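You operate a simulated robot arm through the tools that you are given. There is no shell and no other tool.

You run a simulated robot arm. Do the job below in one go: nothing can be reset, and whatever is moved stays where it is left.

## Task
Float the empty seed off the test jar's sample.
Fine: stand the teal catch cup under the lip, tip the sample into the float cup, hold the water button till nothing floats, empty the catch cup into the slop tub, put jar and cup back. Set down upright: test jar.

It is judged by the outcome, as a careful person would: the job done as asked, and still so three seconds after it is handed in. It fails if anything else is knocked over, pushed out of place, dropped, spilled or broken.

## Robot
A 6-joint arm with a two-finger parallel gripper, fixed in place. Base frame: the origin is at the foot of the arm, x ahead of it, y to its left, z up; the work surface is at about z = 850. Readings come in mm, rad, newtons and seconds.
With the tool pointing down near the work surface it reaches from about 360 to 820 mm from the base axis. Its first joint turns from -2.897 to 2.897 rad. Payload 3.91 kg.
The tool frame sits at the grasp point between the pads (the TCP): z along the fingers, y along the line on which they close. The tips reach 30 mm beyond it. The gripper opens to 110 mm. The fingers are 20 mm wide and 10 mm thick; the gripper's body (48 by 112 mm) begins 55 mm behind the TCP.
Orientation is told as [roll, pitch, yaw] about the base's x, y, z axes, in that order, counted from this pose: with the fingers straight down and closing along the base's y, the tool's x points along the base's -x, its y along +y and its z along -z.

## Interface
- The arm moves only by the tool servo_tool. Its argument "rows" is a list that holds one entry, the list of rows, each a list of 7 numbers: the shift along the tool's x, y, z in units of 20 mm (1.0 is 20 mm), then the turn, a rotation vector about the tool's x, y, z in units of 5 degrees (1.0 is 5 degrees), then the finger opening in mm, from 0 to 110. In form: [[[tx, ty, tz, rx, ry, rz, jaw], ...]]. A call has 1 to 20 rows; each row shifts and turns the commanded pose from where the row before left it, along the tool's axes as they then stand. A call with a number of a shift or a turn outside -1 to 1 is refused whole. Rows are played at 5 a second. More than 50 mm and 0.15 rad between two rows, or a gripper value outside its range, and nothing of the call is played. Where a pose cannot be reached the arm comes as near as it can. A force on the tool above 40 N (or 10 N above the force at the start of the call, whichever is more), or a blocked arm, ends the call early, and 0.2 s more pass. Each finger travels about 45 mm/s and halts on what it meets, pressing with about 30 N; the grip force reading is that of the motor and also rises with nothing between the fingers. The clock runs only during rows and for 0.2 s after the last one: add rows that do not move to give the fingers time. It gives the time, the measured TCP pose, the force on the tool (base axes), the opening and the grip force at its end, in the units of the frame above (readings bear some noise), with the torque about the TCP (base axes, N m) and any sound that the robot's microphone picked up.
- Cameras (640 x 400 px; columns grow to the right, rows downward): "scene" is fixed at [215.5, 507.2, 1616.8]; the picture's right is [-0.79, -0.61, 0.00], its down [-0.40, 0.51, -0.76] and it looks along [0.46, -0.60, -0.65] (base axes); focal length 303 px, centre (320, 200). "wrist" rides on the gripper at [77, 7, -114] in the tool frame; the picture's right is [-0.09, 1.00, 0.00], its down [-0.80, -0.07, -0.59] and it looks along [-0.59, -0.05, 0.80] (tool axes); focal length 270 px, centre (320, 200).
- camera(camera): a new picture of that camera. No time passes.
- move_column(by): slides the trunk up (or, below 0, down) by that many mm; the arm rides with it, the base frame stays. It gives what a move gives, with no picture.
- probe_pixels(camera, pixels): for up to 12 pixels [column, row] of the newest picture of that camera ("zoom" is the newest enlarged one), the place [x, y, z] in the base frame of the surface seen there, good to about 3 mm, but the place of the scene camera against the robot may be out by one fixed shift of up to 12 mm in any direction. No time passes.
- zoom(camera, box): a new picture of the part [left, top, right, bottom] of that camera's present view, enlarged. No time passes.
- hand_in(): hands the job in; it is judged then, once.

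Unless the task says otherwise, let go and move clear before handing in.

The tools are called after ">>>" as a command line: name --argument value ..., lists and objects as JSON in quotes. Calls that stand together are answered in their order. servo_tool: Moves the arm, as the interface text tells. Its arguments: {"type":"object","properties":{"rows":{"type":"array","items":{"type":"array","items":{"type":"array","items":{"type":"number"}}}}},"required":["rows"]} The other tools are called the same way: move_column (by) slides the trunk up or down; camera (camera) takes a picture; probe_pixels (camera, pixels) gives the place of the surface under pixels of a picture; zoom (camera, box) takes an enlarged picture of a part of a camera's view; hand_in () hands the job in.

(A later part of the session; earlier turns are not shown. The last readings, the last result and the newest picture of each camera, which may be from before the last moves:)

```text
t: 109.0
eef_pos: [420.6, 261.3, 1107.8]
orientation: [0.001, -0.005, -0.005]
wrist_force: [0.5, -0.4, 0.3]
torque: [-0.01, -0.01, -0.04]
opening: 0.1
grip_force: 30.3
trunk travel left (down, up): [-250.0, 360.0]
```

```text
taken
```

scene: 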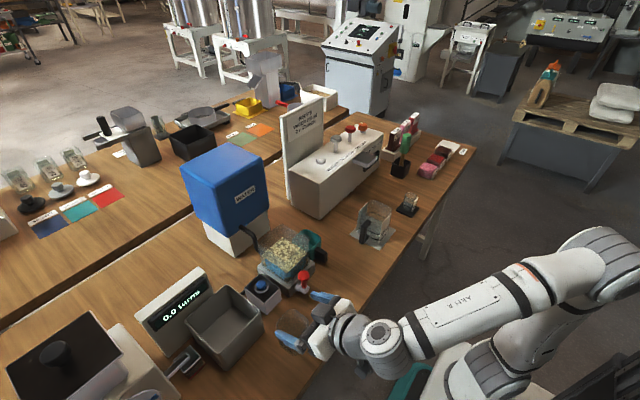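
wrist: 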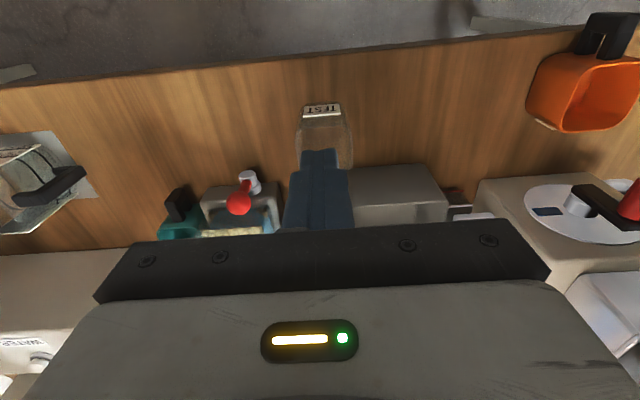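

The fingers are closed and vertical. I'll move over to above the button at (622, 224), staying high.

>>> servo_tool --rows '[[[-0.915, -0.17, 0.354, 0, 0, 0, 0], [-0.915, -0.17, 0.354, 0, 0, 0, 0], [-0.915, -0.17, 0.354, 0, 0, 0, 0], [-0.915, -0.17, 0.354, 0, 0, 0, 0], [-0.915, -0.17, 0.354, 0, 0, 0, 0], [-0.915, -0.17, 0.354, 0, 0, 0, 0], [-0.915, -0.17, 0.354, 0, 0, 0, 0], [-0.915, -0.17, 0.354, 0, 0, 0, 0], [-0.915, -0.17, 0.354, 0, 0, 0, 0], [-0.915, -0.17, 0.354, 0, 0, 0, 0], [-0.915, -0.17, 0.354, 0, 0, 0, 0], [0, 0, 0, 0, 0, 0, 0]]]'

>>> zoom --camera "scene" --box '[220, 200, 340, 310]'

>>> camera --camera "wrist"

```text
t: 111.6
eef_pos: [622.7, 222.2, 1032.0]
orientation: [0.001, -0.007, -0.003]
wrist_force: [0.4, 0.4, -0.8]
torque: [0.0, 0.03, 0.02]
opening: 0.0
grip_force: 29.5
trunk travel left (down, up): [-250.0, 360.0]
```

```text
3.64 times, centred on (280, 255) of scene
```

zoom: 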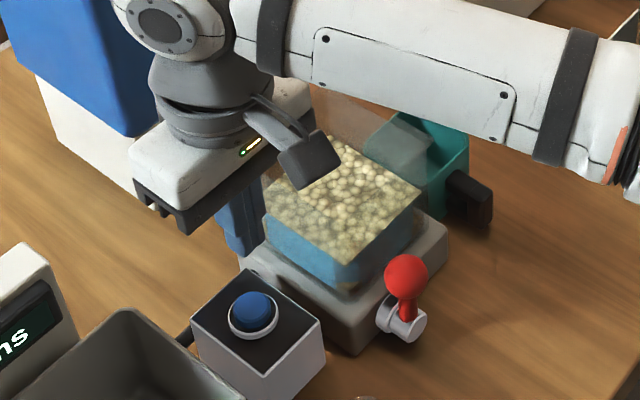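

```text
taken
```

wrist: 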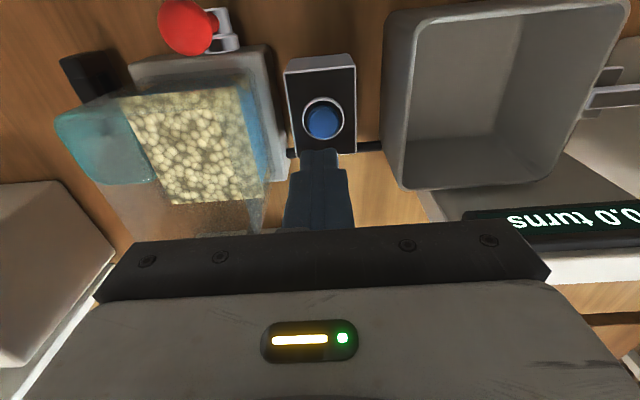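

The wrist view now shows the button clearly at (322,122) and the tub at (385–550, 20–190). I'll probe these for exact places.

>>> probe_pixels --camera "wrist" --pixels '[[322, 122], [305, 120], [341, 118], [322, 105], [322, 138], [388, 20], [402, 187], [549, 165], [385, 100], [500, 130], [455, 185], [228, 110]]'

>>> zoom --camera "wrist" --box '[40, 40, 360, 240]'

```text
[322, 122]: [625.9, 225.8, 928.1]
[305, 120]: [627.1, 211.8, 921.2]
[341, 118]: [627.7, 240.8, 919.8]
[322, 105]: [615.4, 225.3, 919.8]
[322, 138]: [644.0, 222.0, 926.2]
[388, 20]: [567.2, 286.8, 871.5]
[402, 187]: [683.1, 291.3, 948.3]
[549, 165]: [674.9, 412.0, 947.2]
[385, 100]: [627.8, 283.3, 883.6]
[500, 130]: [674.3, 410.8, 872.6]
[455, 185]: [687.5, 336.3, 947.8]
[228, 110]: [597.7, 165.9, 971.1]
```

```text
2.00 times, centred on (200, 140) of wrist
```

zoom: 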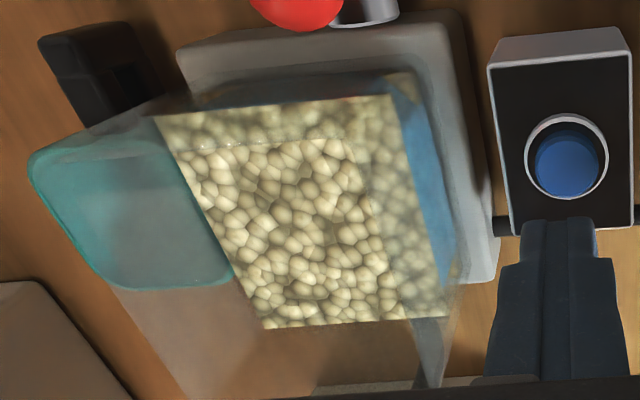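

The button's centre is (626, 226), top z = 928. I'll align with it and come down to 6 mm above.

>>> servo_tool --rows '[[[-0.19, 0.19, 0.5, 0, 0, 0, 0], [0, 0, 0.8, 0, 0, 0, 0], [0, 0, 0.8, 0, 0, 0, 0], [0, 0, 0.8, 0, 0, 0, 0], [0, 0, 0.5, 0, 0, 0, 0], [0, 0, 0, 0, 0, 0, 0]]]'

>>> zoom --camera "scene" --box '[220, 200, 340, 310]'

>>> camera --camera "wrist"

```text
t: 113.0
eef_pos: [625.9, 226.2, 965.2]
orientation: [0.0, -0.008, -0.002]
wrist_force: [-0.2, 0.1, 0.0]
torque: [0.01, 0.01, 0.04]
opening: 0.0
grip_force: 29.3
trunk travel left (down, up): [-250.0, 360.0]
```

```text
3.64 times, centred on (280, 255) of scene
```

zoom: 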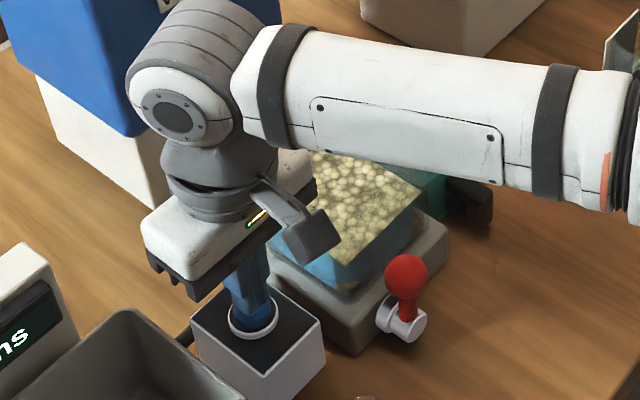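

```text
taken
```

wrist: 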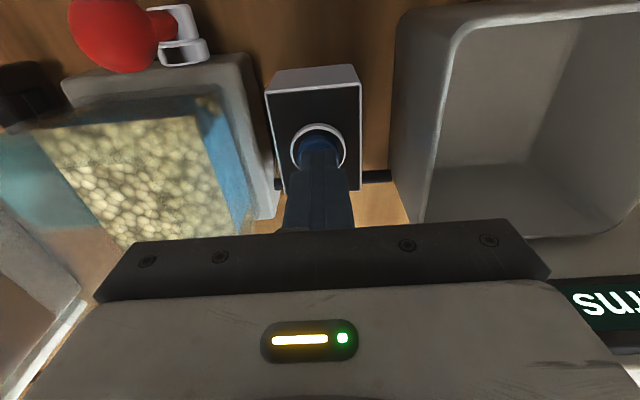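

The fingertips are centred on the button with about 7 mm to go. I'll press down in small steps and watch force and sound.

>>> servo_tool --rows '[[[0, 0, 0.2, 0, 0, 0, 0], [0, 0, 0.15, 0, 0, 0, 0], [0, 0, 0.1, 0, 0, 0, 0]]]'

>>> zoom --camera "scene" --box '[220, 200, 340, 310]'

```text
t: 113.8
eef_pos: [626.4, 226.8, 955.3]
orientation: [0.0, -0.006, -0.004]
wrist_force: [-0.3, -0.8, 0.1]
torque: [0.01, -0.02, 0.02]
opening: 0.1
grip_force: 30.0
trunk travel left (down, up): [-250.0, 360.0]
```

```text
3.64 times, centred on (280, 255) of scene
```

zoom: 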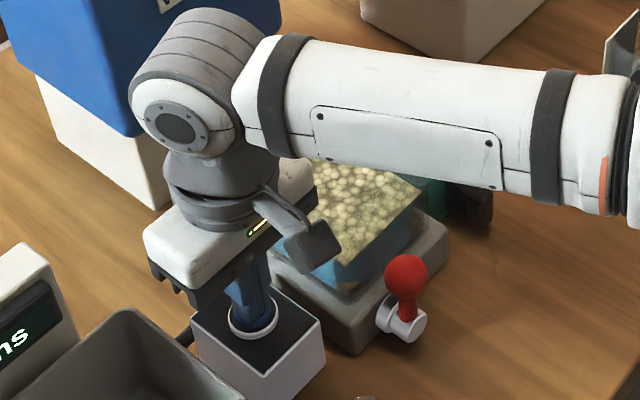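

There's no contact force yet at tip z ≈ 925. I'll press a few millimetres more.

>>> servo_tool --rows '[[[0, 0, 0.1, 0, 0, 0, 0], [0, 0, 0.1, 0, 0, 0, 0]]]'

```text
t: 114.4
eef_pos: [626.3, 225.3, 951.2]
orientation: [0.001, -0.008, -0.003]
wrist_force: [-0.4, -0.9, 5.1]
torque: [-0.02, 0.08, 0.01]
opening: 0.0
grip_force: 29.7
trunk travel left (down, up): [-250.0, 360.0]
heard: click
```

A click was heard at 5 N, so the water is on. I'll hold still briefly and look at the cup.

>>> servo_tool --rows '[[[0, 0, 0, 0, 0, 0, 0], [0, 0, 0, 0, 0, 0, 0], [0, 0, 0, 0, 0, 0, 0]]]'

>>> zoom --camera "scene" --box '[260, 200, 380, 310]'

>>> camera --camera "wrist"

```text
t: 115.2
eef_pos: [625.3, 227.1, 951.3]
orientation: [-0.001, -0.007, -0.003]
wrist_force: [1.3, -0.7, 6.6]
torque: [0.0, 0.03, 0.05]
opening: 0.0
grip_force: 30.2
trunk travel left (down, up): [-250.0, 360.0]
```

```text
3.64 times, centred on (320, 255) of scene
```

zoom: 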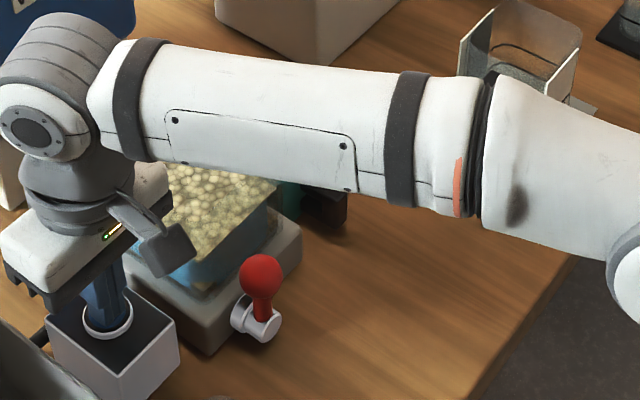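

```text
taken
```

wrist: 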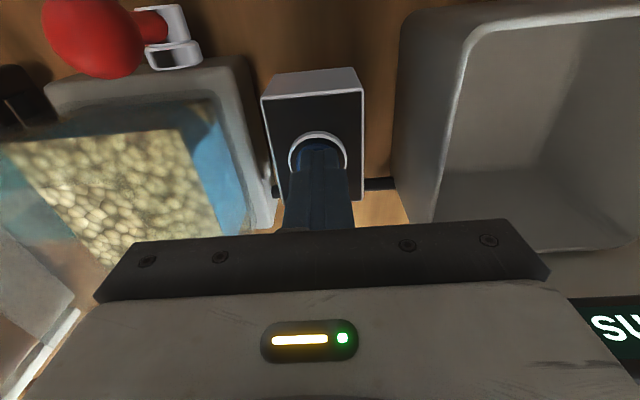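

The forearm hides the catch cup in the scene view, but the wrist view shows the floating layer at (30–210, 130–270). I'll keep holding in short spells and watch it.

>>> servo_tool --rows '[[[0, 0, 0, 0, 0, 0, 0], [0, 0, 0, 0, 0, 0, 0], [0, 0, 0, 0, 0, 0, 0], [0, 0, 0, 0, 0, 0, 0], [0, 0, 0, 0, 0, 0, 0]]]'

>>> zoom --camera "wrist" --box '[0, 40, 280, 280]'

>>> zoom --camera "scene" --box '[270, 220, 350, 300]'

```text
t: 116.4
eef_pos: [626.9, 227.1, 950.7]
orientation: [0.001, -0.006, -0.002]
wrist_force: [1.1, -0.1, 7.5]
torque: [-0.04, -0.01, 0.02]
opening: 0.0
grip_force: 30.2
trunk travel left (down, up): [-250.0, 360.0]
```

```text
1.67 times, centred on (140, 160) of wrist
```

zoom: 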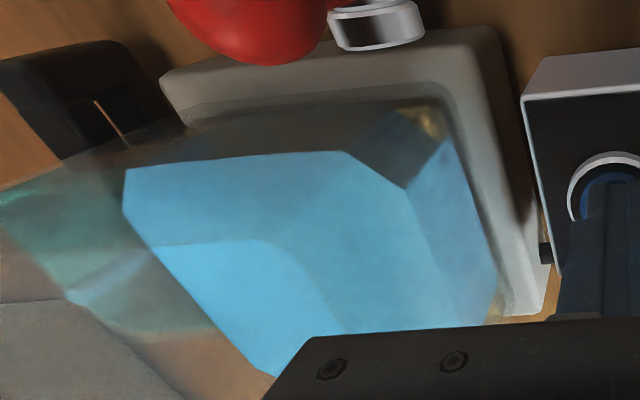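

```text
5.00 times, centred on (310, 260) of scene
```

zoom: 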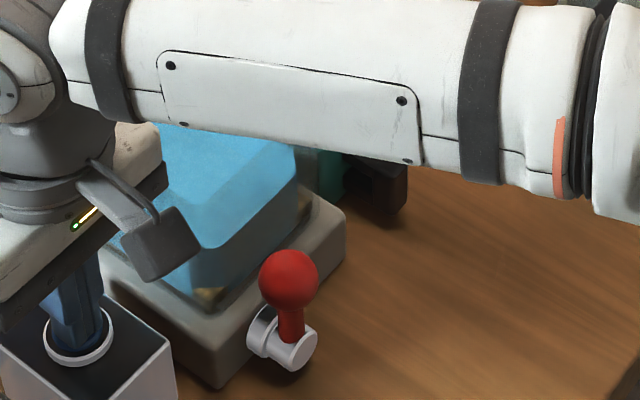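

The surface has cleared to plain water. Before releasing I'll look closer for anything still floating and at the thin brown line by the handle.

>>> zoom --camera "wrist" --box '[0, 80, 110, 230]'

>>> probe_pixels --camera "wrist" --pixels '[[12, 108], [20, 120], [30, 140], [60, 170], [120, 150], [140, 230], [100, 250], [10, 150]]'

>>> zoom --camera "scene" --box '[280, 230, 340, 290]'

```text
2.67 times, centred on (55, 155) of wrist
```

zoom: 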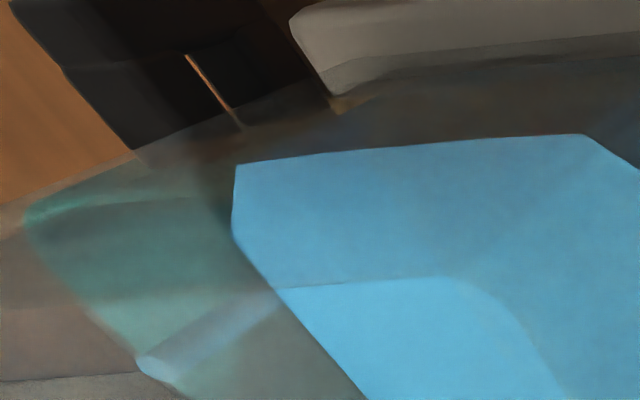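

```text
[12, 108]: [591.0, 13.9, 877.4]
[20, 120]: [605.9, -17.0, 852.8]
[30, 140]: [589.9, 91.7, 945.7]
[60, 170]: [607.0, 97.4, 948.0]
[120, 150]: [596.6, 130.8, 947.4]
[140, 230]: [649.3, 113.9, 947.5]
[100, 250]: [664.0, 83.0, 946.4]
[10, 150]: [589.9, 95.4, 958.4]
```

```text
6.67 times, centred on (310, 260) of scene
```

zoom: 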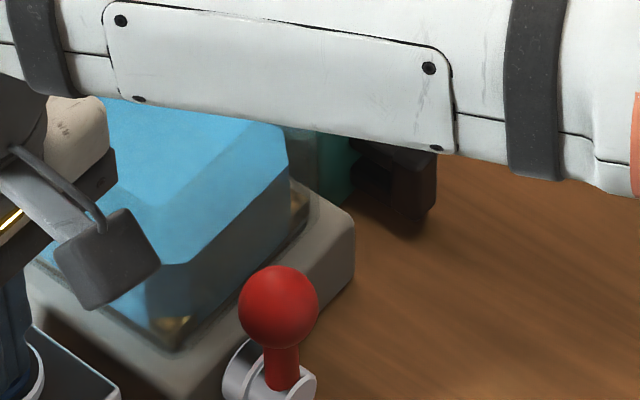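

The brown line is just the bench seen through the handle loop, and water (z ≈ 947) is running along the lip. I'll let go of the button now and inspect both cups before deciding whether more is needed.

>>> servo_tool --rows '[[[0, 0, -0.5, 0, 0, 0, 0], [0, 0, -1, 0, 0, 0, 0], [0, 0, -1, 0, 0, 0, 0], [0, 0, -1, 0, 0, 0, 0]]]'

>>> camera --camera "wrist"

>>> zoom --camera "wrist" --box '[20, 40, 320, 240]'

```text
t: 117.4
eef_pos: [624.8, 226.4, 1021.1]
orientation: [0.001, -0.009, -0.004]
wrist_force: [-0.3, 0.9, 0.3]
torque: [-0.02, -0.03, 0.01]
opening: 0.0
grip_force: 30.2
trunk travel left (down, up): [-250.0, 360.0]
```

```text
taken
```

wrist: 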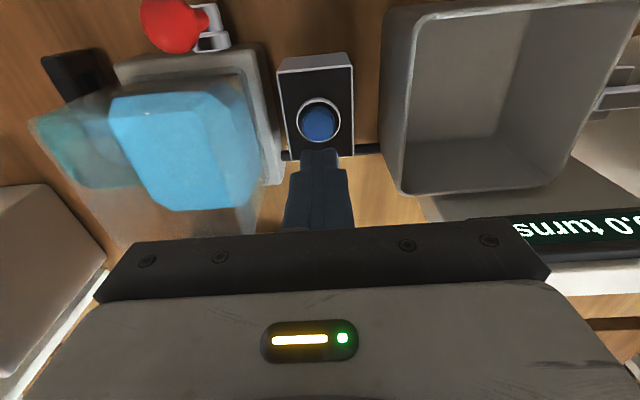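

```text
2.00 times, centred on (170, 140) of wrist
```

zoom: 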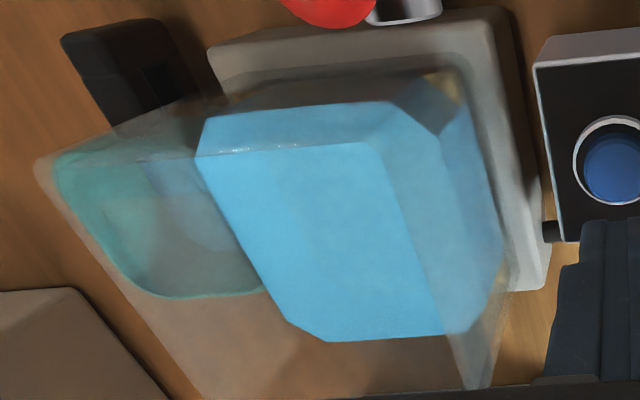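

The water surface is clear from edge to edge; nothing floats. I'll back the arm away toward the robot to see the catch cup in the scene view.

>>> servo_tool --rows '[[[0.2, 0, -1, 0, 0, 0, 20], [0.4, 0, -1, 0, 0, 0, 42], [0.8, -0.3, -0.8, 0, 0, 0, 42], [1, -0.6, 0, 0, 0, 0, 42], [1, -0.6, 0, 0, 0, 0, 42], [1, -0.6, 0, 0, 0, 0, 42], [1, -0.6, 0, 0, 0, 0, 42], [1, -0.6, 0, 0, 0, 0, 42], [1, -0.6, 0, 0, 0, 0, 42], [0, 0, 0, 0, 0, 0, 42]]]'

>>> camera --camera "scene"

>>> zoom --camera "scene" --box '[250, 210, 350, 300]'

>>> camera --camera "wrist"

```text
t: 119.6
eef_pos: [474.7, 151.3, 1075.3]
orientation: [0.0, -0.006, -0.003]
wrist_force: [-0.4, -0.3, 1.3]
torque: [0.0, 0.01, 0.02]
opening: 42.0
grip_force: 0.1
trunk travel left (down, up): [-250.0, 360.0]
```

```text
taken
```

scene: 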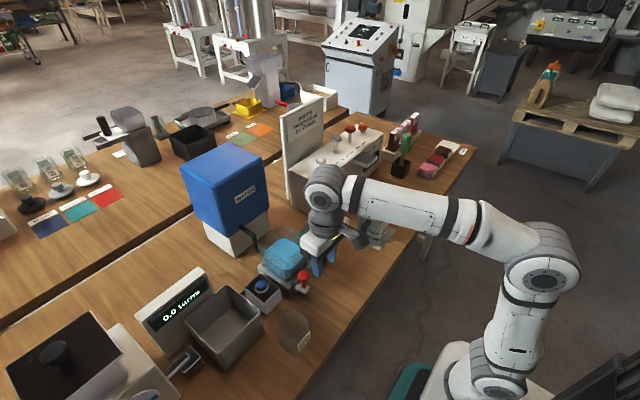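

```text
4.44 times, centred on (300, 255) of scene
```

zoom: 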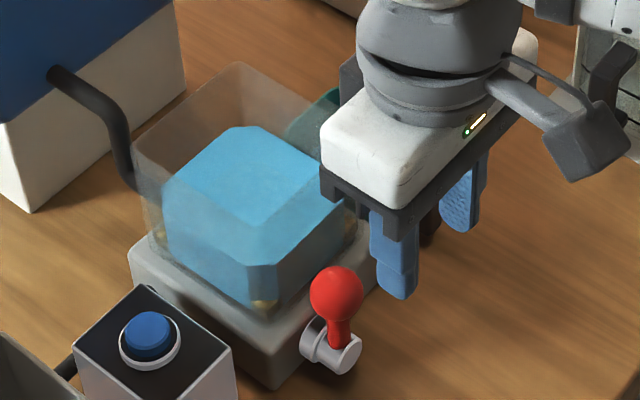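

```text
taken
```

wrist: 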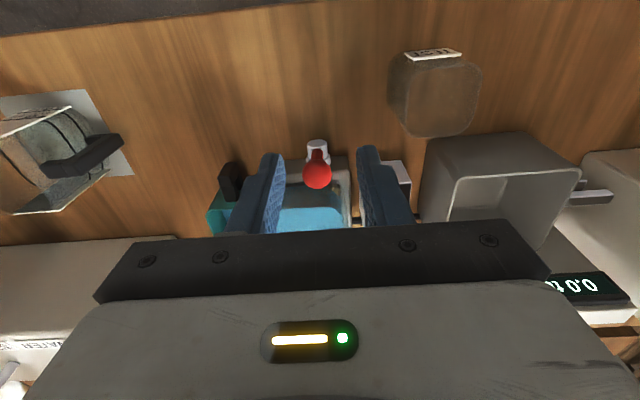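

Surface clear with good seed sunk at the bottom; the jar and everything else are in place. I'll move over to look into the catch cup from above.

>>> servo_tool --rows '[[[0.3, -1, -0.3, 0, 0, 0, 42], [0.3, -1, -0.3, 0, 0, 0, 42], [0.3, -1, -0.3, 0, 0, 0, 42], [0.3, -1, -0.3, 0, 0, 0, 42], [0.3, -1, -0.3, 0, 0, 0, 42], [0.3, -1, -0.3, 0, 0, 0, 42], [0, -0.5, 0, 0, 0, 0, 42], [0, 0, 0, 0, 0, 0, 42]]]'

>>> camera --camera "wrist"

>>> zoom --camera "wrist" --box '[260, 90, 440, 230]'

>>> zoom --camera "scene" --box '[250, 210, 350, 300]'

```text
t: 121.4
eef_pos: [440.2, 19.1, 1110.2]
orientation: [0.0, -0.008, -0.002]
wrist_force: [0.2, 0.0, -0.2]
torque: [-0.01, 0.0, 0.0]
opening: 41.9
grip_force: 0.0
trunk travel left (down, up): [-250.0, 360.0]
```

```text
taken
```

wrist: 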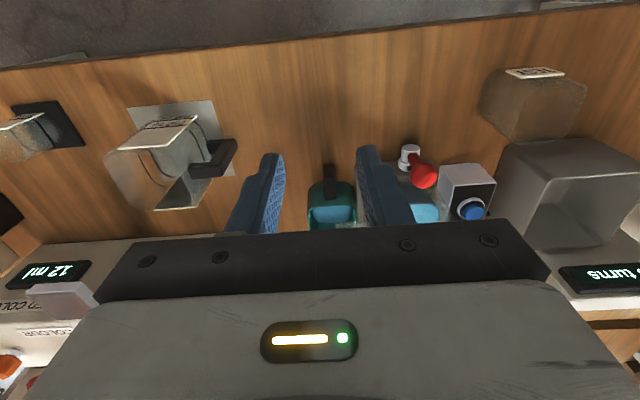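

```text
2.86 times, centred on (350, 160) of wrist
```

zoom: 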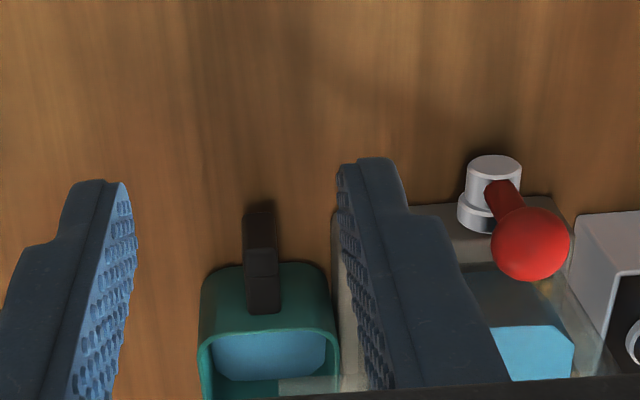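

```text
4.44 times, centred on (300, 255) of scene
```

zoom: 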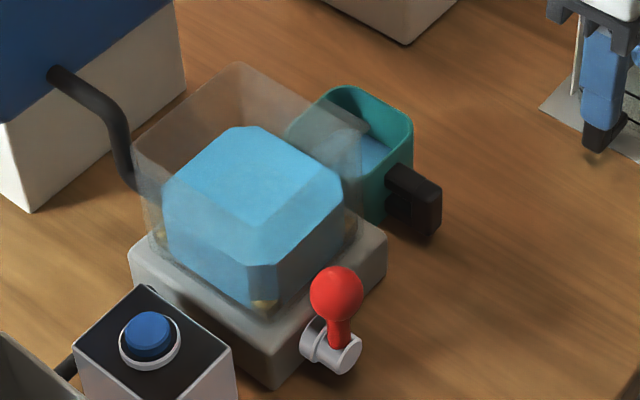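

The catch cup holds blue water at (215–325, 335–380). I'll zoom in and probe how full it is and whether floated seed shows.

>>> zoom --camera "wrist" --box '[300, 160, 370, 230]'

>>> probe_pixels --camera "wrist" --pixels '[[320, 215], [330, 212], [345, 212], [329, 170], [329, 190], [322, 180], [336, 180], [312, 205], [352, 205], [330, 205]]'

>>> zoom --camera "scene" --box '[295, 220, 355, 270]'

```text
5.71 times, centred on (335, 195) of wrist
```

zoom: 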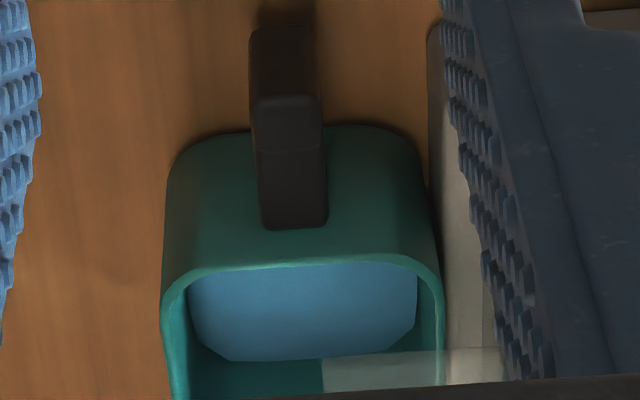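

```text
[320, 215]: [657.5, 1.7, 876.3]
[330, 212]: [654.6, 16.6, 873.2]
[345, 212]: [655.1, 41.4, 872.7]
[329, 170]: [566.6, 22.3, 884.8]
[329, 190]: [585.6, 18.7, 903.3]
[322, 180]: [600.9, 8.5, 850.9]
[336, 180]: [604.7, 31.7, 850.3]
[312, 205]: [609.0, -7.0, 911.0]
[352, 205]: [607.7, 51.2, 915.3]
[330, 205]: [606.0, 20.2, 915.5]
```

```text
8.00 times, centred on (325, 245) of scene
```

zoom: 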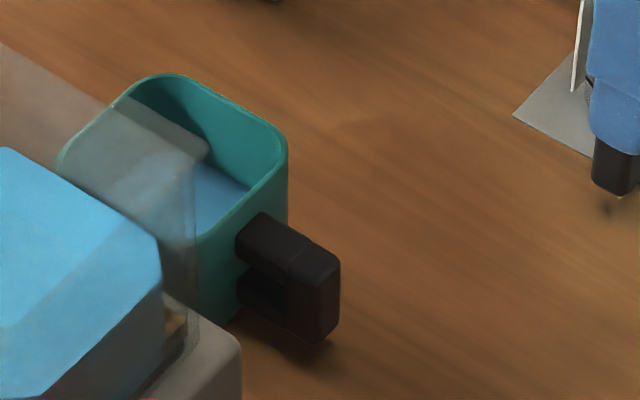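

The catch cup is a little over a third full (water at z ≈ 874, rim 915), with its handle centred at y ≈ 20.5. I'll move forward and lean the tool 60° to take the handle.

>>> servo_tool --rows '[[[-0.9, 0, 0.2, 0, 0, 0, 42], [-0.9, 0, 0.2, 0, 0, 0, 42], [-0.9, 0, 0.2, 0, 0, 0, 42], [-0.9, 0, 0.2, 0, 0, 0, 42], [0, 0, 0, 0, -1, 0, 42], [0, 0, 0, 0, -1, 0, 42], [0, 0, 0, 0, -1, 0, 42], [0, 0, 0, 0, -1, 0, 42], [0, 0, 0, 0, -1, 0, 42], [0, 0, 0, 0, -1, 0, 42], [0, 0, 0, 0, -1, 0, 42], [0, 0, 0, 0, -1, 0, 42], [0, 0, 0, 0, -1, 0, 42], [0, 0, 0, 0, -1, 0, 42], [0, 0, 0, 0, -1, 0, 42], [0, 0, 0, 0, -1, 0, 42], [0, 0, 0, 0, 0, 0, 42]]]'

>>> camera --camera "wrist"

```text
t: 125.0
eef_pos: [511.7, 20.0, 1096.5]
orientation: [-0.002, -1.057, -0.002]
wrist_force: [-0.2, 0.0, -0.4]
torque: [0.0, 0.02, -0.01]
opening: 41.8
grip_force: 0.1
trunk travel left (down, up): [-250.0, 360.0]
```

```text
taken
```

wrist: 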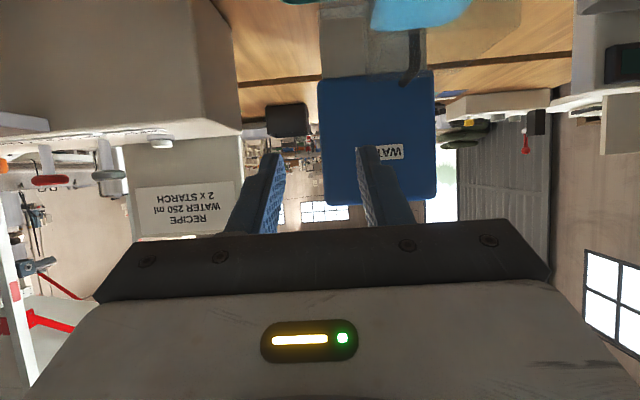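

At (512, 20, 1096) leaning 60°. I'll come straight down to handle height, staying 50 mm short of the handle.

>>> servo_tool --rows '[[[0.776, 0.002, 0.461, 0, 0, 0, 42], [0.776, 0.002, 0.461, 0, 0, 0, 42], [0.776, 0.002, 0.461, 0, 0, 0, 42], [0.776, 0.002, 0.461, 0, 0, 0, 42], [0.776, 0.002, 0.461, 0, 0, 0, 42], [0.776, 0.002, 0.461, 0, 0, 0, 42], [0.776, 0.002, 0.461, 0, 0, 0, 42], [0.776, 0.002, 0.461, 0, 0, 0, 42], [0.776, 0.002, 0.461, 0, 0, 0, 42], [0.776, 0.002, 0.461, 0, 0, 0, 42], [0, 0, 0, 0, 0, 0, 42]]]'

>>> camera --camera "wrist"

>>> zoom --camera "scene" --box '[270, 210, 400, 310]'

```text
t: 127.4
eef_pos: [514.8, 17.4, 922.6]
orientation: [0.0, -1.056, -0.003]
wrist_force: [-0.3, -0.3, -0.2]
torque: [0.03, 0.01, 0.0]
opening: 41.8
grip_force: 0.0
out of reach, approached as far as the arm can: row 8
trunk travel left (down, up): [-250.0, 360.0]
```

```text
taken
```

wrist: 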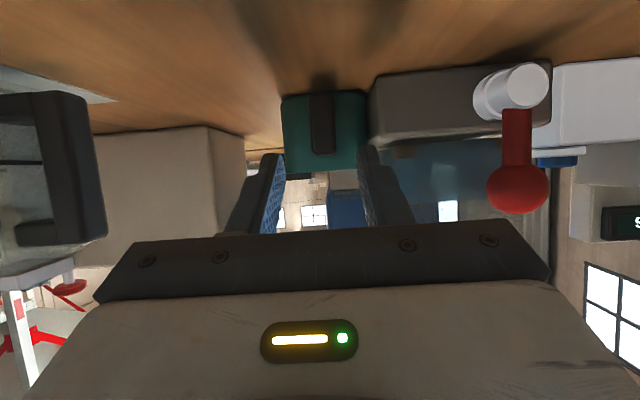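

```text
4.00 times, centred on (335, 260) of scene
```

zoom: 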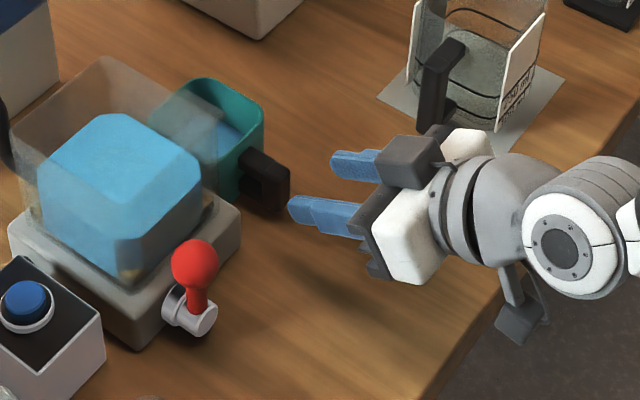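

The fingers are in line, with the handle at (321,125), about 3 mm to the left of the tool line. I'll slide in along the tool axis to straddle it.

>>> servo_tool --rows '[[[0.076, 0.0375, 0.783, 0, 0, 0, 42], [0.076, 0.0375, 0.783, 0, 0, 0, 42], [0.076, 0.0375, 0.783, 0, 0, 0, 42], [0.076, 0.0375, 0.783, 0, 0, 0, 42], [0, 0, 0, 0, 0, 0, 42]]]'

>>> camera --camera "wrist"

>>> zoom --camera "scene" --box '[270, 210, 400, 310]'

```text
t: 128.6
eef_pos: [567.3, 22.7, 886.3]
orientation: [-0.009, -1.053, -0.002]
wrist_force: [-0.1, 0.3, 1.2]
torque: [-0.04, -0.04, 0.03]
opening: 42.0
grip_force: 0.1
trunk travel left (down, up): [-250.0, 360.0]
```

```text
taken
```

wrist: 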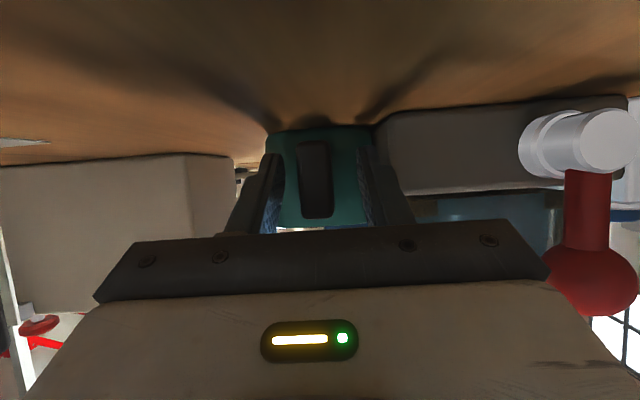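

```text
4.00 times, centred on (335, 260) of scene
```

zoom: 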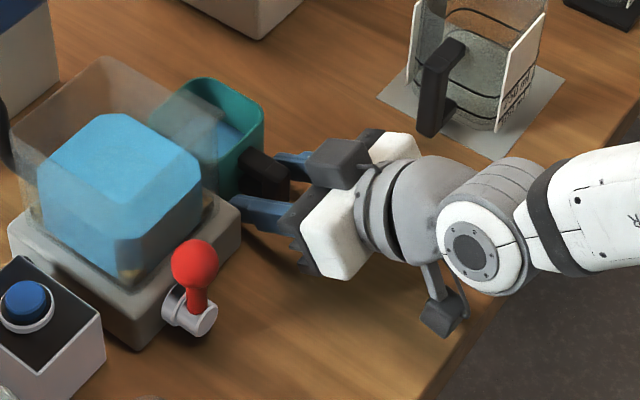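

The handle is between the fingers, at (299–333) against fingers at 280 and 358. I'll shift 2 mm to centre and close.

>>> servo_tool --rows '[[[0, -0.1, 0, 0, 0, 0, 42], [0, 0, 0, 0, 0, 0, 30], [0, 0, 0, 0, 0, 0, 22], [0, 0, 0, 0, 0, 0, 14], [0, 0, 0, 0, 0, 0, 8], [0, 0, 0, 0, 0, 0, 8], [0, 0, 0, 0, 0, 0, 8]]]'

```text
t: 130.2
eef_pos: [567.2, 22.4, 887.4]
orientation: [-0.01, -1.053, -0.002]
wrist_force: [0.8, 0.3, 0.5]
torque: [0.04, -0.02, -0.03]
opening: 17.8
grip_force: 30.1
out of reach, approached as far as the arm can: row 1
trunk travel left (down, up): [-250.0, 360.0]
```

The handle is gripped at 17.8 mm, but the arm is at the edge of its reach here (row 1 flagged), which is risky for sliding a filled cup out. I'll let go, back off, and lower the trunk so the arm works in an easier posture.

>>> servo_tool --rows '[[[0, 0, 0, 0, 0, 0, 25], [0, 0, 0, 0, 0, 0, 42], [0, 0, 0, 0, 0, 0, 42], [0, 0, -0.5, 0, 0, 0, 42], [0, 0, -0.8, 0, 0, 0, 42], [0, 0, -0.8, 0, 0, 0, 42], [0, 0, -0.8, 0, 0, 0, 42], [-0.866, 0, -0.5, 0, 0, 0, 42], [-0.866, 0, -0.5, 0, 0, 0, 42], [-0.866, 0, -0.5, 0, 0, 0, 42], [-0.866, 0, -0.5, 0, 0, 0, 42], [-0.866, 0, -0.5, 0, 0, 0, 42], [-0.866, 0, -0.5, 0, 0, 0, 42], [-0.866, 0, -0.5, 0, 0, 0, 42], [-0.866, 0, -0.5, 0, 0, 0, 42], [0, 0, 0, 0, 0, 0, 42]]]'

>>> zoom --camera "scene" --box '[270, 210, 400, 310]'

```text
t: 133.6
eef_pos: [515.4, 22.2, 1071.2]
orientation: [-0.001, -1.055, -0.003]
wrist_force: [0.1, 0.0, -0.1]
torque: [0.02, 0.03, 0.0]
opening: 41.8
grip_force: 0.0
out of reach, approached as far as the arm can: row 10
trunk travel left (down, up): [-250.0, 360.0]
```

```text
4.00 times, centred on (335, 260) of scene
```

zoom: 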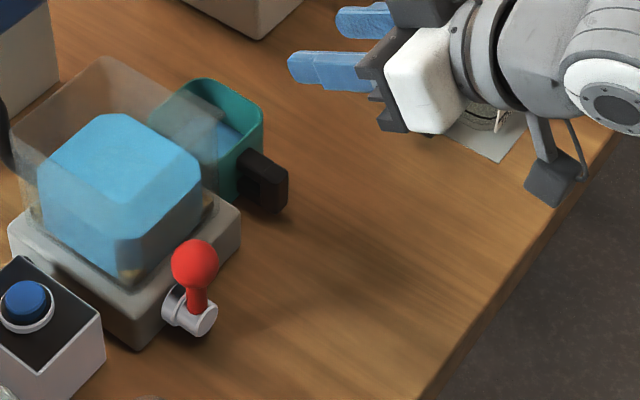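

There is a tight zone around x = 515 with the trunk at this height. I'll rehearse the slide-out path 150 mm higher in free air, which is the same arm posture after lowering the trunk 150 mm.

>>> servo_tool --rows '[[[0.015, -0.021, 0.753, 0, 0, 0, 42], [0.015, -0.021, 0.753, 0, 0, 0, 42], [0.015, -0.021, 0.753, 0, 0, 0, 42], [0.015, -0.021, 0.753, 0, 0, 0, 42], [0, 0, 0, 0, 0, 0, 42], [0.375, 0, -0.65, 0, 0, 0, 42], [0.375, 0, -0.65, 0, 0, 0, 42], [0.375, 0, -0.65, 0, 0, 0, 42], [0.375, 0, -0.65, 0, 0, 0, 42], [0.375, 0, -0.65, 0, 0, 0, 42], [0.375, 0, -0.65, 0, 0, 0, 42], [0.375, 0, -0.65, 0, 0, 0, 42], [0.375, 0, -0.65, 0, 0, 0, 42], [0, 0, 0, 0, 0, 0, 42]]]'

```text
t: 136.8
eef_pos: [461.4, 22.2, 1008.0]
orientation: [-0.015, -0.976, 0.007]
wrist_force: [-0.9, -0.3, 0.6]
torque: [-0.01, 0.0, 0.0]
opening: 42.3
grip_force: 0.0
trunk travel left (down, up): [-250.0, 360.0]
stopped in row 14: the arm was blocked; the commanded pose is now the measured one
```

The arm reports being blocked at (461, 22, 1008). I'll look at what it met.

>>> camera --camera "scene"

>>> camera --camera "wrist"

```text
taken
```

scene: 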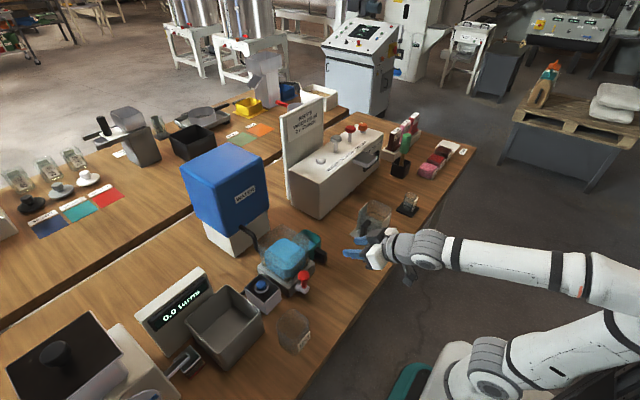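

```text
taken
```

wrist: 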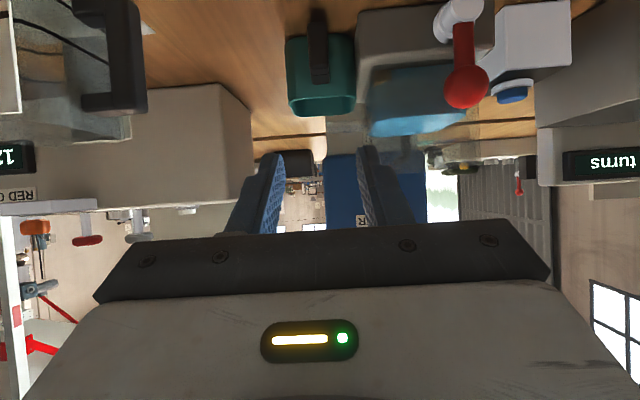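

Nothing on the bench was met; the arm had simply folded to its limit, because a 60° lean here nearly lines the tool up with the forearm. I'll go back to the 30° lean that worked before, and plan a 180° roll for emptying from that grip. First I'll straighten and rehearse over the tub.

>>> servo_tool --rows '[[[-0.5, 0, 0, 0, 0.8, 0, 42], [-0.5, 0, 0, 0, 1, 0, 42], [0, 0, 0, 0, 1, 0, 42], [0, 0, 0, 0, 1, 0, 42], [0, 0, 0, 0, 1, 0, 42], [0, 0, 0, 0, 0.4, 0, 42], [0, 0, 0, 0, 0, 0, 42]]]'

>>> move_column --by -40

```text
t: 138.4
eef_pos: [474.3, 22.8, 1027.5]
orientation: [-0.011, -0.526, -0.002]
wrist_force: [0.3, 0.5, -0.7]
torque: [0.0, -0.02, -0.03]
opening: 41.9
grip_force: 0.0
trunk travel left (down, up): [-250.0, 360.0]
```

```text
t: 139.3
eef_pos: [474.2, 22.7, 987.3]
orientation: [-0.01, -0.526, -0.002]
wrist_force: [0.8, -1.1, 0.7]
torque: [0.01, -0.03, 0.0]
opening: 41.8
grip_force: 0.0
trunk travel left (down, up): [-210.0, 400.0]
```

Pitch is −30° at (474, 23, 987) with the trunk back at the setting used for the first pick. I'll go up and across to above the slop tub for the rehearsal.

>>> servo_tool --rows '[[[-0.5, 0, -0.866, 0, 0, 0, 42], [-0.5, 0, -0.866, 0, 0, 0, 42], [-0.5, 0, -0.866, 0, 0, 0, 42], [-0.5, 0, -0.866, 0, 0, 0, 42], [-0.5, 0, -0.866, 0, 0, 0, 42], [0, 0, 0, 0, 0, 0, 42]]]'

>>> servo_tool --rows '[[[-0.313, 0.963, 0.181, 0, 0, 0, 42], [-0.313, 0.963, 0.181, 0, 0, 0, 42], [-0.313, 0.963, 0.181, 0, 0, 0, 42], [-0.313, 0.963, 0.181, 0, 0, 0, 42], [-0.313, 0.963, 0.181, 0, 0, 0, 42], [-0.313, 0.963, 0.181, 0, 0, 0, 42], [-0.313, 0.963, 0.181, 0, 0, 0, 42], [-0.313, 0.963, 0.181, 0, 0, 0, 42], [-0.313, 0.963, 0.181, 0, 0, 0, 42], [-0.313, 0.963, 0.181, 0, 0, 0, 42], [-0.313, 0.963, 0.181, 0, 0, 0, 42], [-0.313, 0.963, 0.181, 0, 0, 0, 42], [-0.313, 0.963, 0.181, 0, 0, 0, 42], [-0.313, 0.963, 0.181, 0, 0, 0, 42], [-0.313, 0.963, 0.181, 0, 0, 0, 42], [-0.313, 0.963, 0.181, 0, 0, 0, 42], [-0.313, 0.963, 0.181, 0, 0, 0, 42], [0, 0, 0, 0, 0, 0, 42]]]'

>>> camera --camera "wrist"

>>> camera --camera "scene"

```text
t: 140.7
eef_pos: [474.8, 23.5, 1085.8]
orientation: [-0.01, -0.528, -0.002]
wrist_force: [0.1, -0.2, 0.4]
torque: [0.01, 0.03, 0.04]
opening: 42.0
grip_force: 0.0
trunk travel left (down, up): [-210.0, 400.0]
```

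```text
t: 144.5
eef_pos: [600.7, 351.7, 1085.9]
orientation: [-0.009, -0.527, -0.002]
wrist_force: [0.4, -0.2, 0.2]
torque: [0.0, 0.0, 0.04]
opening: 42.0
grip_force: 0.1
trunk travel left (down, up): [-210.0, 400.0]
```

```text
taken
```

wrist: 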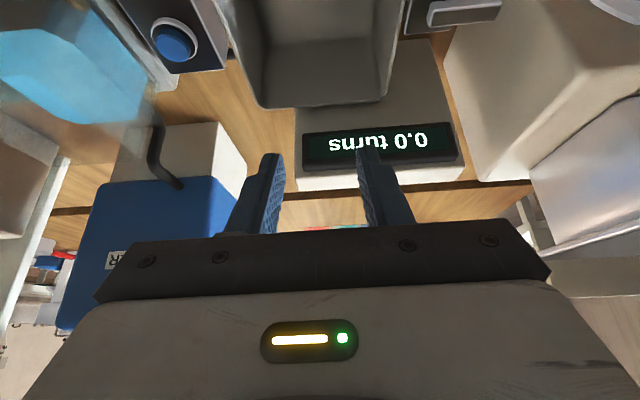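

```text
taken
```

scene: 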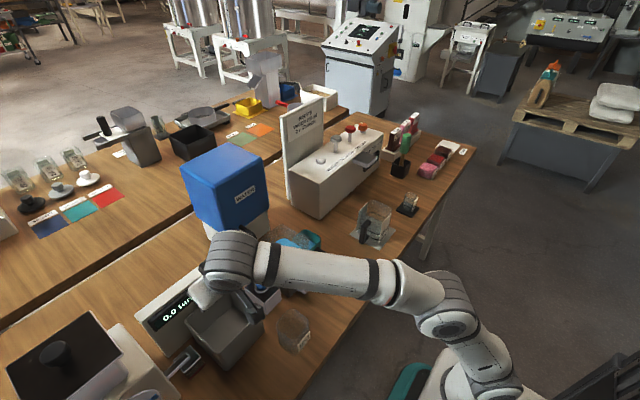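

I'm over the tub at (601, 352, 1086). Now I'll rehearse the emptying roll, the first 90°.

>>> servo_tool --rows '[[[0, 0, 0, 0.5, 0, -0.866, 42], [0, 0, 0, 0.5, 0, -0.866, 42], [0, 0, 0, 0.5, 0, -0.866, 42], [0, 0, 0, 0.5, 0, -0.866, 42], [0, 0, 0, 0.5, 0, -0.866, 42], [0, 0, 0, 0.5, 0, -0.866, 42], [0, 0, 0, 0.5, 0, -0.866, 42], [0, 0, 0, 0.5, 0, -0.866, 42], [0, 0, 0, 0.5, 0, -0.866, 42], [0, 0, 0, 0.5, 0, -0.866, 42], [0, 0, 0, 0.5, 0, -0.866, 42], [0, 0, 0, 0.5, 0, -0.866, 42], [0, 0, 0, 0.5, 0, -0.866, 42], [0, 0, 0, 0.5, 0, -0.866, 42], [0, 0, 0, 0.5, 0, -0.866, 42], [0, 0, 0, 0.5, 0, -0.866, 42], [0, 0, 0, 0.5, 0, -0.866, 42], [0, 0, 0, 0.5, 0, -0.866, 42]]]'

>>> camera --camera "scene"

```text
t: 148.3
eef_pos: [598.3, 351.4, 1085.8]
orientation: [-1.115, 0.261, 1.099]
wrist_force: [0.2, 0.0, -0.1]
torque: [0.01, -0.01, 0.04]
opening: 41.7
grip_force: 0.1
trunk travel left (down, up): [-210.0, 400.0]
```

```text
taken
```

scene: 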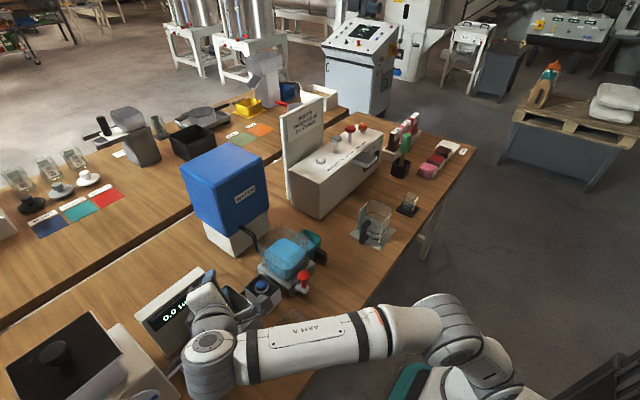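

Position held through 90°. The wrist joint now sits near (210,355), so I'll check its height over the crank machine before continuing.

>>> probe_pixels --camera "scene" --pixels '[[210, 345], [210, 370], [210, 395], [230, 380], [300, 345], [250, 350], [400, 330], [205, 300]]'

>>> zoom --camera "scene" --box '[120, 250, 320, 400]'

```text
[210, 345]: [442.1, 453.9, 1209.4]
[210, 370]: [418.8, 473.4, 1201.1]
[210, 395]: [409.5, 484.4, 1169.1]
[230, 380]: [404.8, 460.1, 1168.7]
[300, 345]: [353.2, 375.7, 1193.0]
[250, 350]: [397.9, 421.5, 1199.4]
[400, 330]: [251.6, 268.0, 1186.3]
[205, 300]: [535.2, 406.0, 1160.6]
```

```text
2.67 times, centred on (220, 325) of scene
```

zoom: 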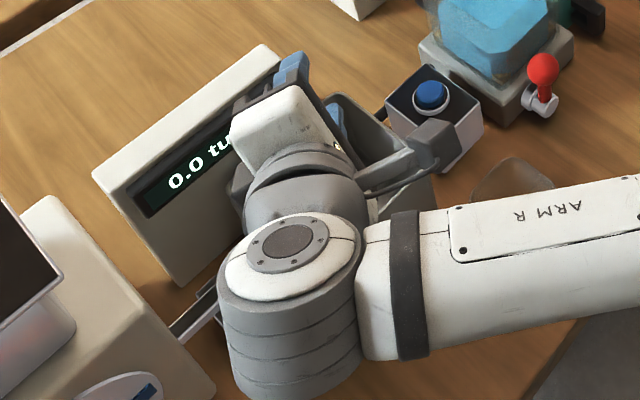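

The wrist is at z ≈ 1100–1200, well above everything. I'll continue to the full 180°.

>>> servo_tool --rows '[[[0, 0, 0, 0.5, 0, -0.866, 42], [0, 0, 0, 0.5, 0, -0.866, 42], [0, 0, 0, 0.5, 0, -0.866, 42], [0, 0, 0, 0.5, 0, -0.866, 42], [0, 0, 0, 0.5, 0, -0.866, 42], [0, 0, 0, 0.5, 0, -0.866, 42], [0, 0, 0, 0.5, 0, -0.866, 42], [0, 0, 0, 0.5, 0, -0.866, 42], [0, 0, 0, 0.5, 0, -0.866, 42], [0, 0, 0, 0.5, 0, -0.866, 42], [0, 0, 0, 0.5, 0, -0.866, 42], [0, 0, 0, 0.5, 0, -0.866, 42], [0, 0, 0, 0.5, 0, -0.866, 42], [0, 0, 0, 0.5, 0, -0.866, 42], [0, 0, 0, 0.5, 0, -0.866, 42], [0, 0, 0, 0.5, 0, -0.866, 42], [0, 0, 0, 0.5, 0, -0.866, 42], [0, 0, 0, 0.5, 0, -0.866, 42]]]'

>>> camera --camera "scene"

>>> zoom --camera "scene" --box '[120, 250, 320, 400]'

```text
t: 152.1
eef_pos: [599.5, 351.4, 1084.7]
orientation: [1.895, 1.559, -1.251]
wrist_force: [-0.1, -0.1, 0.4]
torque: [-0.03, 0.03, -0.02]
opening: 42.1
grip_force: 0.0
trunk travel left (down, up): [-210.0, 400.0]
```

```text
taken
```

scene: 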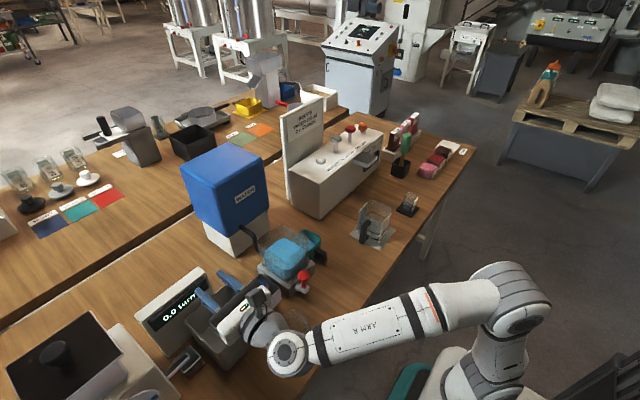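

```text
2.67 times, centred on (220, 325) of scene
```

zoom: 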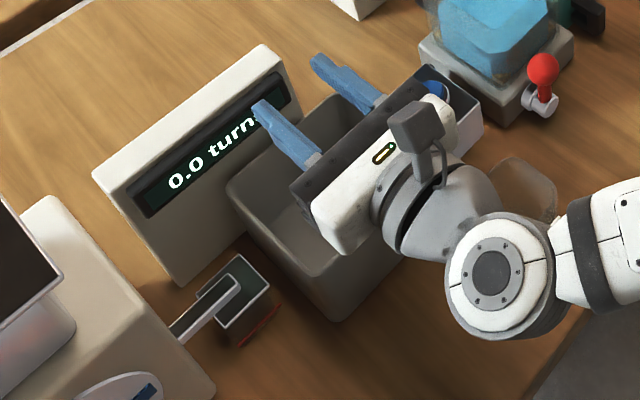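

The full 180° roll works with position held at (599, 351, 1085). I'll unroll and go back for the catch cup.

>>> servo_tool --rows '[[[0, 0, 0, -0.5, 0, 0.866, 42], [0, 0, 0, -0.5, 0, 0.866, 42], [0, 0, 0, -0.5, 0, 0.866, 42], [0, 0, 0, -0.5, 0, 0.866, 42], [0, 0, 0, -0.5, 0, 0.866, 42], [0, 0, 0, -0.5, 0, 0.866, 42], [0, 0, 0, -0.5, 0, 0.866, 42], [0, 0, 0, -0.5, 0, 0.866, 42], [0, 0, 0, -0.5, 0, 0.866, 42], [0, 0, 0, -0.5, 0, 0.866, 42], [0, 0, 0, -0.5, 0, 0.866, 42], [0, 0, 0, -0.5, 0, 0.866, 42], [0, 0, 0, -0.5, 0, 0.866, 42], [0, 0, 0, -0.5, 0, 0.866, 42], [0, 0, 0, -0.5, 0, 0.866, 42], [0, 0, 0, -0.5, 0, 0.866, 42], [0, 0, 0, -0.5, 0, 0.866, 42], [0, 0, 0, -0.5, 0, 0.866, 42]]]'

>>> servo_tool --rows '[[[0, 0, 0, -0.5, 0, 0.866, 42], [0, 0, 0, -0.5, 0, 0.866, 42], [0, 0, 0, -0.5, 0, 0.866, 42], [0, 0, 0, -0.5, 0, 0.866, 42], [0, 0, 0, -0.5, 0, 0.866, 42], [0, 0, 0, -0.5, 0, 0.866, 42], [0, 0, 0, -0.5, 0, 0.866, 42], [0, 0, 0, -0.5, 0, 0.866, 42], [0, 0, 0, -0.5, 0, 0.866, 42], [0, 0, 0, -0.5, 0, 0.866, 42], [0, 0, 0, -0.5, 0, 0.866, 42], [0, 0, 0, -0.5, 0, 0.866, 42], [0, 0, 0, -0.5, 0, 0.866, 42], [0, 0, 0, -0.5, 0, 0.866, 42], [0, 0, 0, -0.5, 0, 0.866, 42], [0, 0, 0, -0.5, 0, 0.866, 42], [0, 0, 0, -0.5, 0, 0.866, 42], [0, 0, 0, -0.5, 0, 0.866, 42], [0, 0, 0, 0, 0, 0, 42]]]'

```text
t: 155.9
eef_pos: [599.8, 351.2, 1085.5]
orientation: [-1.114, 0.255, 1.099]
wrist_force: [0.0, -0.4, 0.0]
torque: [-0.01, 0.01, -0.01]
opening: 41.9
grip_force: 0.0
trunk travel left (down, up): [-210.0, 400.0]
```

```text
t: 159.9
eef_pos: [598.6, 351.2, 1083.9]
orientation: [-0.009, -0.529, -0.003]
wrist_force: [0.6, 0.4, 1.1]
torque: [0.02, 0.02, 0.01]
opening: 42.3
grip_force: 0.1
trunk travel left (down, up): [-210.0, 400.0]
```

Upright again over the tub, with a 0.5° roll error to trim. I'll travel back to above and behind the catch cup's handle.

>>> servo_tool --rows '[[[0.241, -0.973, -0.139, -0.09, 0, 0.05, 42], [0.241, -0.973, -0.139, 0, 0, 0, 42], [0.241, -0.973, -0.139, 0, 0, 0, 42], [0.241, -0.973, -0.139, 0, 0, 0, 42], [0.241, -0.973, -0.139, 0, 0, 0, 42], [0.241, -0.973, -0.139, 0, 0, 0, 42], [0.241, -0.973, -0.139, 0, 0, 0, 42], [0.241, -0.973, -0.139, 0, 0, 0, 42], [0.241, -0.973, -0.139, 0, 0, 0, 42], [0.241, -0.973, -0.139, 0, 0, 0, 42], [0.241, -0.973, -0.139, 0, 0, 0, 42], [0.241, -0.973, -0.139, 0, 0, 0, 42], [0.241, -0.973, -0.139, 0, 0, 0, 42], [0.241, -0.973, -0.139, 0, 0, 0, 42], [0.241, -0.973, -0.139, 0, 0, 0, 42], [0.241, -0.973, -0.139, 0, 0, 0, 42], [0.241, -0.973, -0.139, 0, 0, 0, 42], [0, 0, 0, 0, 0, 0, 42]]]'

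>>> servo_tool --rows '[[[0.525, 0, 0.91, 0, 0, 0, 42], [0.525, 0, 0.91, 0, 0, 0, 42], [0.525, 0, 0.91, 0, 0, 0, 42], [0.525, 0, 0.91, 0, 0, 0, 42], [0, 0, 0, 0, 0, 0, 42]]]'

>>> camera --camera "wrist"

```text
t: 163.7
eef_pos: [501.4, 20.2, 1083.6]
orientation: [0.001, -0.526, -0.007]
wrist_force: [0.2, 0.1, 0.4]
torque: [0.02, 0.02, 0.0]
opening: 42.0
grip_force: 0.0
trunk travel left (down, up): [-210.0, 400.0]
```

```text
t: 164.9
eef_pos: [503.0, 19.9, 1000.3]
orientation: [0.0, -0.528, -0.007]
wrist_force: [-0.7, 0.1, 0.6]
torque: [0.0, 0.02, -0.01]
opening: 42.1
grip_force: 0.1
trunk travel left (down, up): [-210.0, 400.0]
```

```text
taken
```

wrist: 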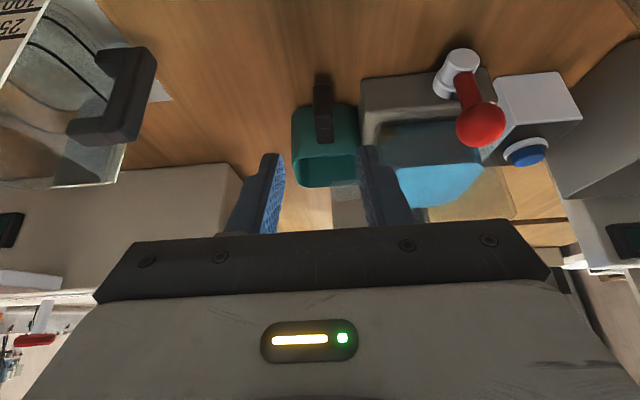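

The handle shows at about (323,100), with the fingers straddling its line. I'll probe the handle for an exact y before going in.

>>> probe_pixels --camera "wrist" --pixels '[[323, 95], [323, 120], [316, 110], [331, 110], [296, 130], [354, 130], [325, 155], [325, 185], [322, 80]]'

>>> zoom --camera "wrist" --box '[280, 60, 380, 200]'

```text
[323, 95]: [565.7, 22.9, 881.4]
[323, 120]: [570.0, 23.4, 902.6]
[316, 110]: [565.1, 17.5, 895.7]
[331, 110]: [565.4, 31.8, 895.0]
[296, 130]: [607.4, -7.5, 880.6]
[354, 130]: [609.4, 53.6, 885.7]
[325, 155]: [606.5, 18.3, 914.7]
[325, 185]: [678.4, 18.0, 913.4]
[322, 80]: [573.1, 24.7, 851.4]
```

```text
2.86 times, centred on (330, 130) of wrist
```

zoom: 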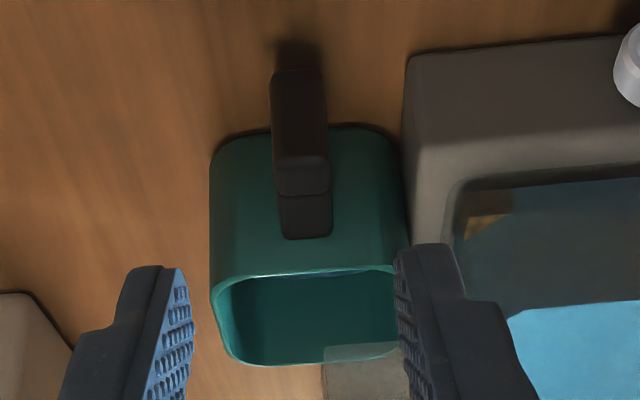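

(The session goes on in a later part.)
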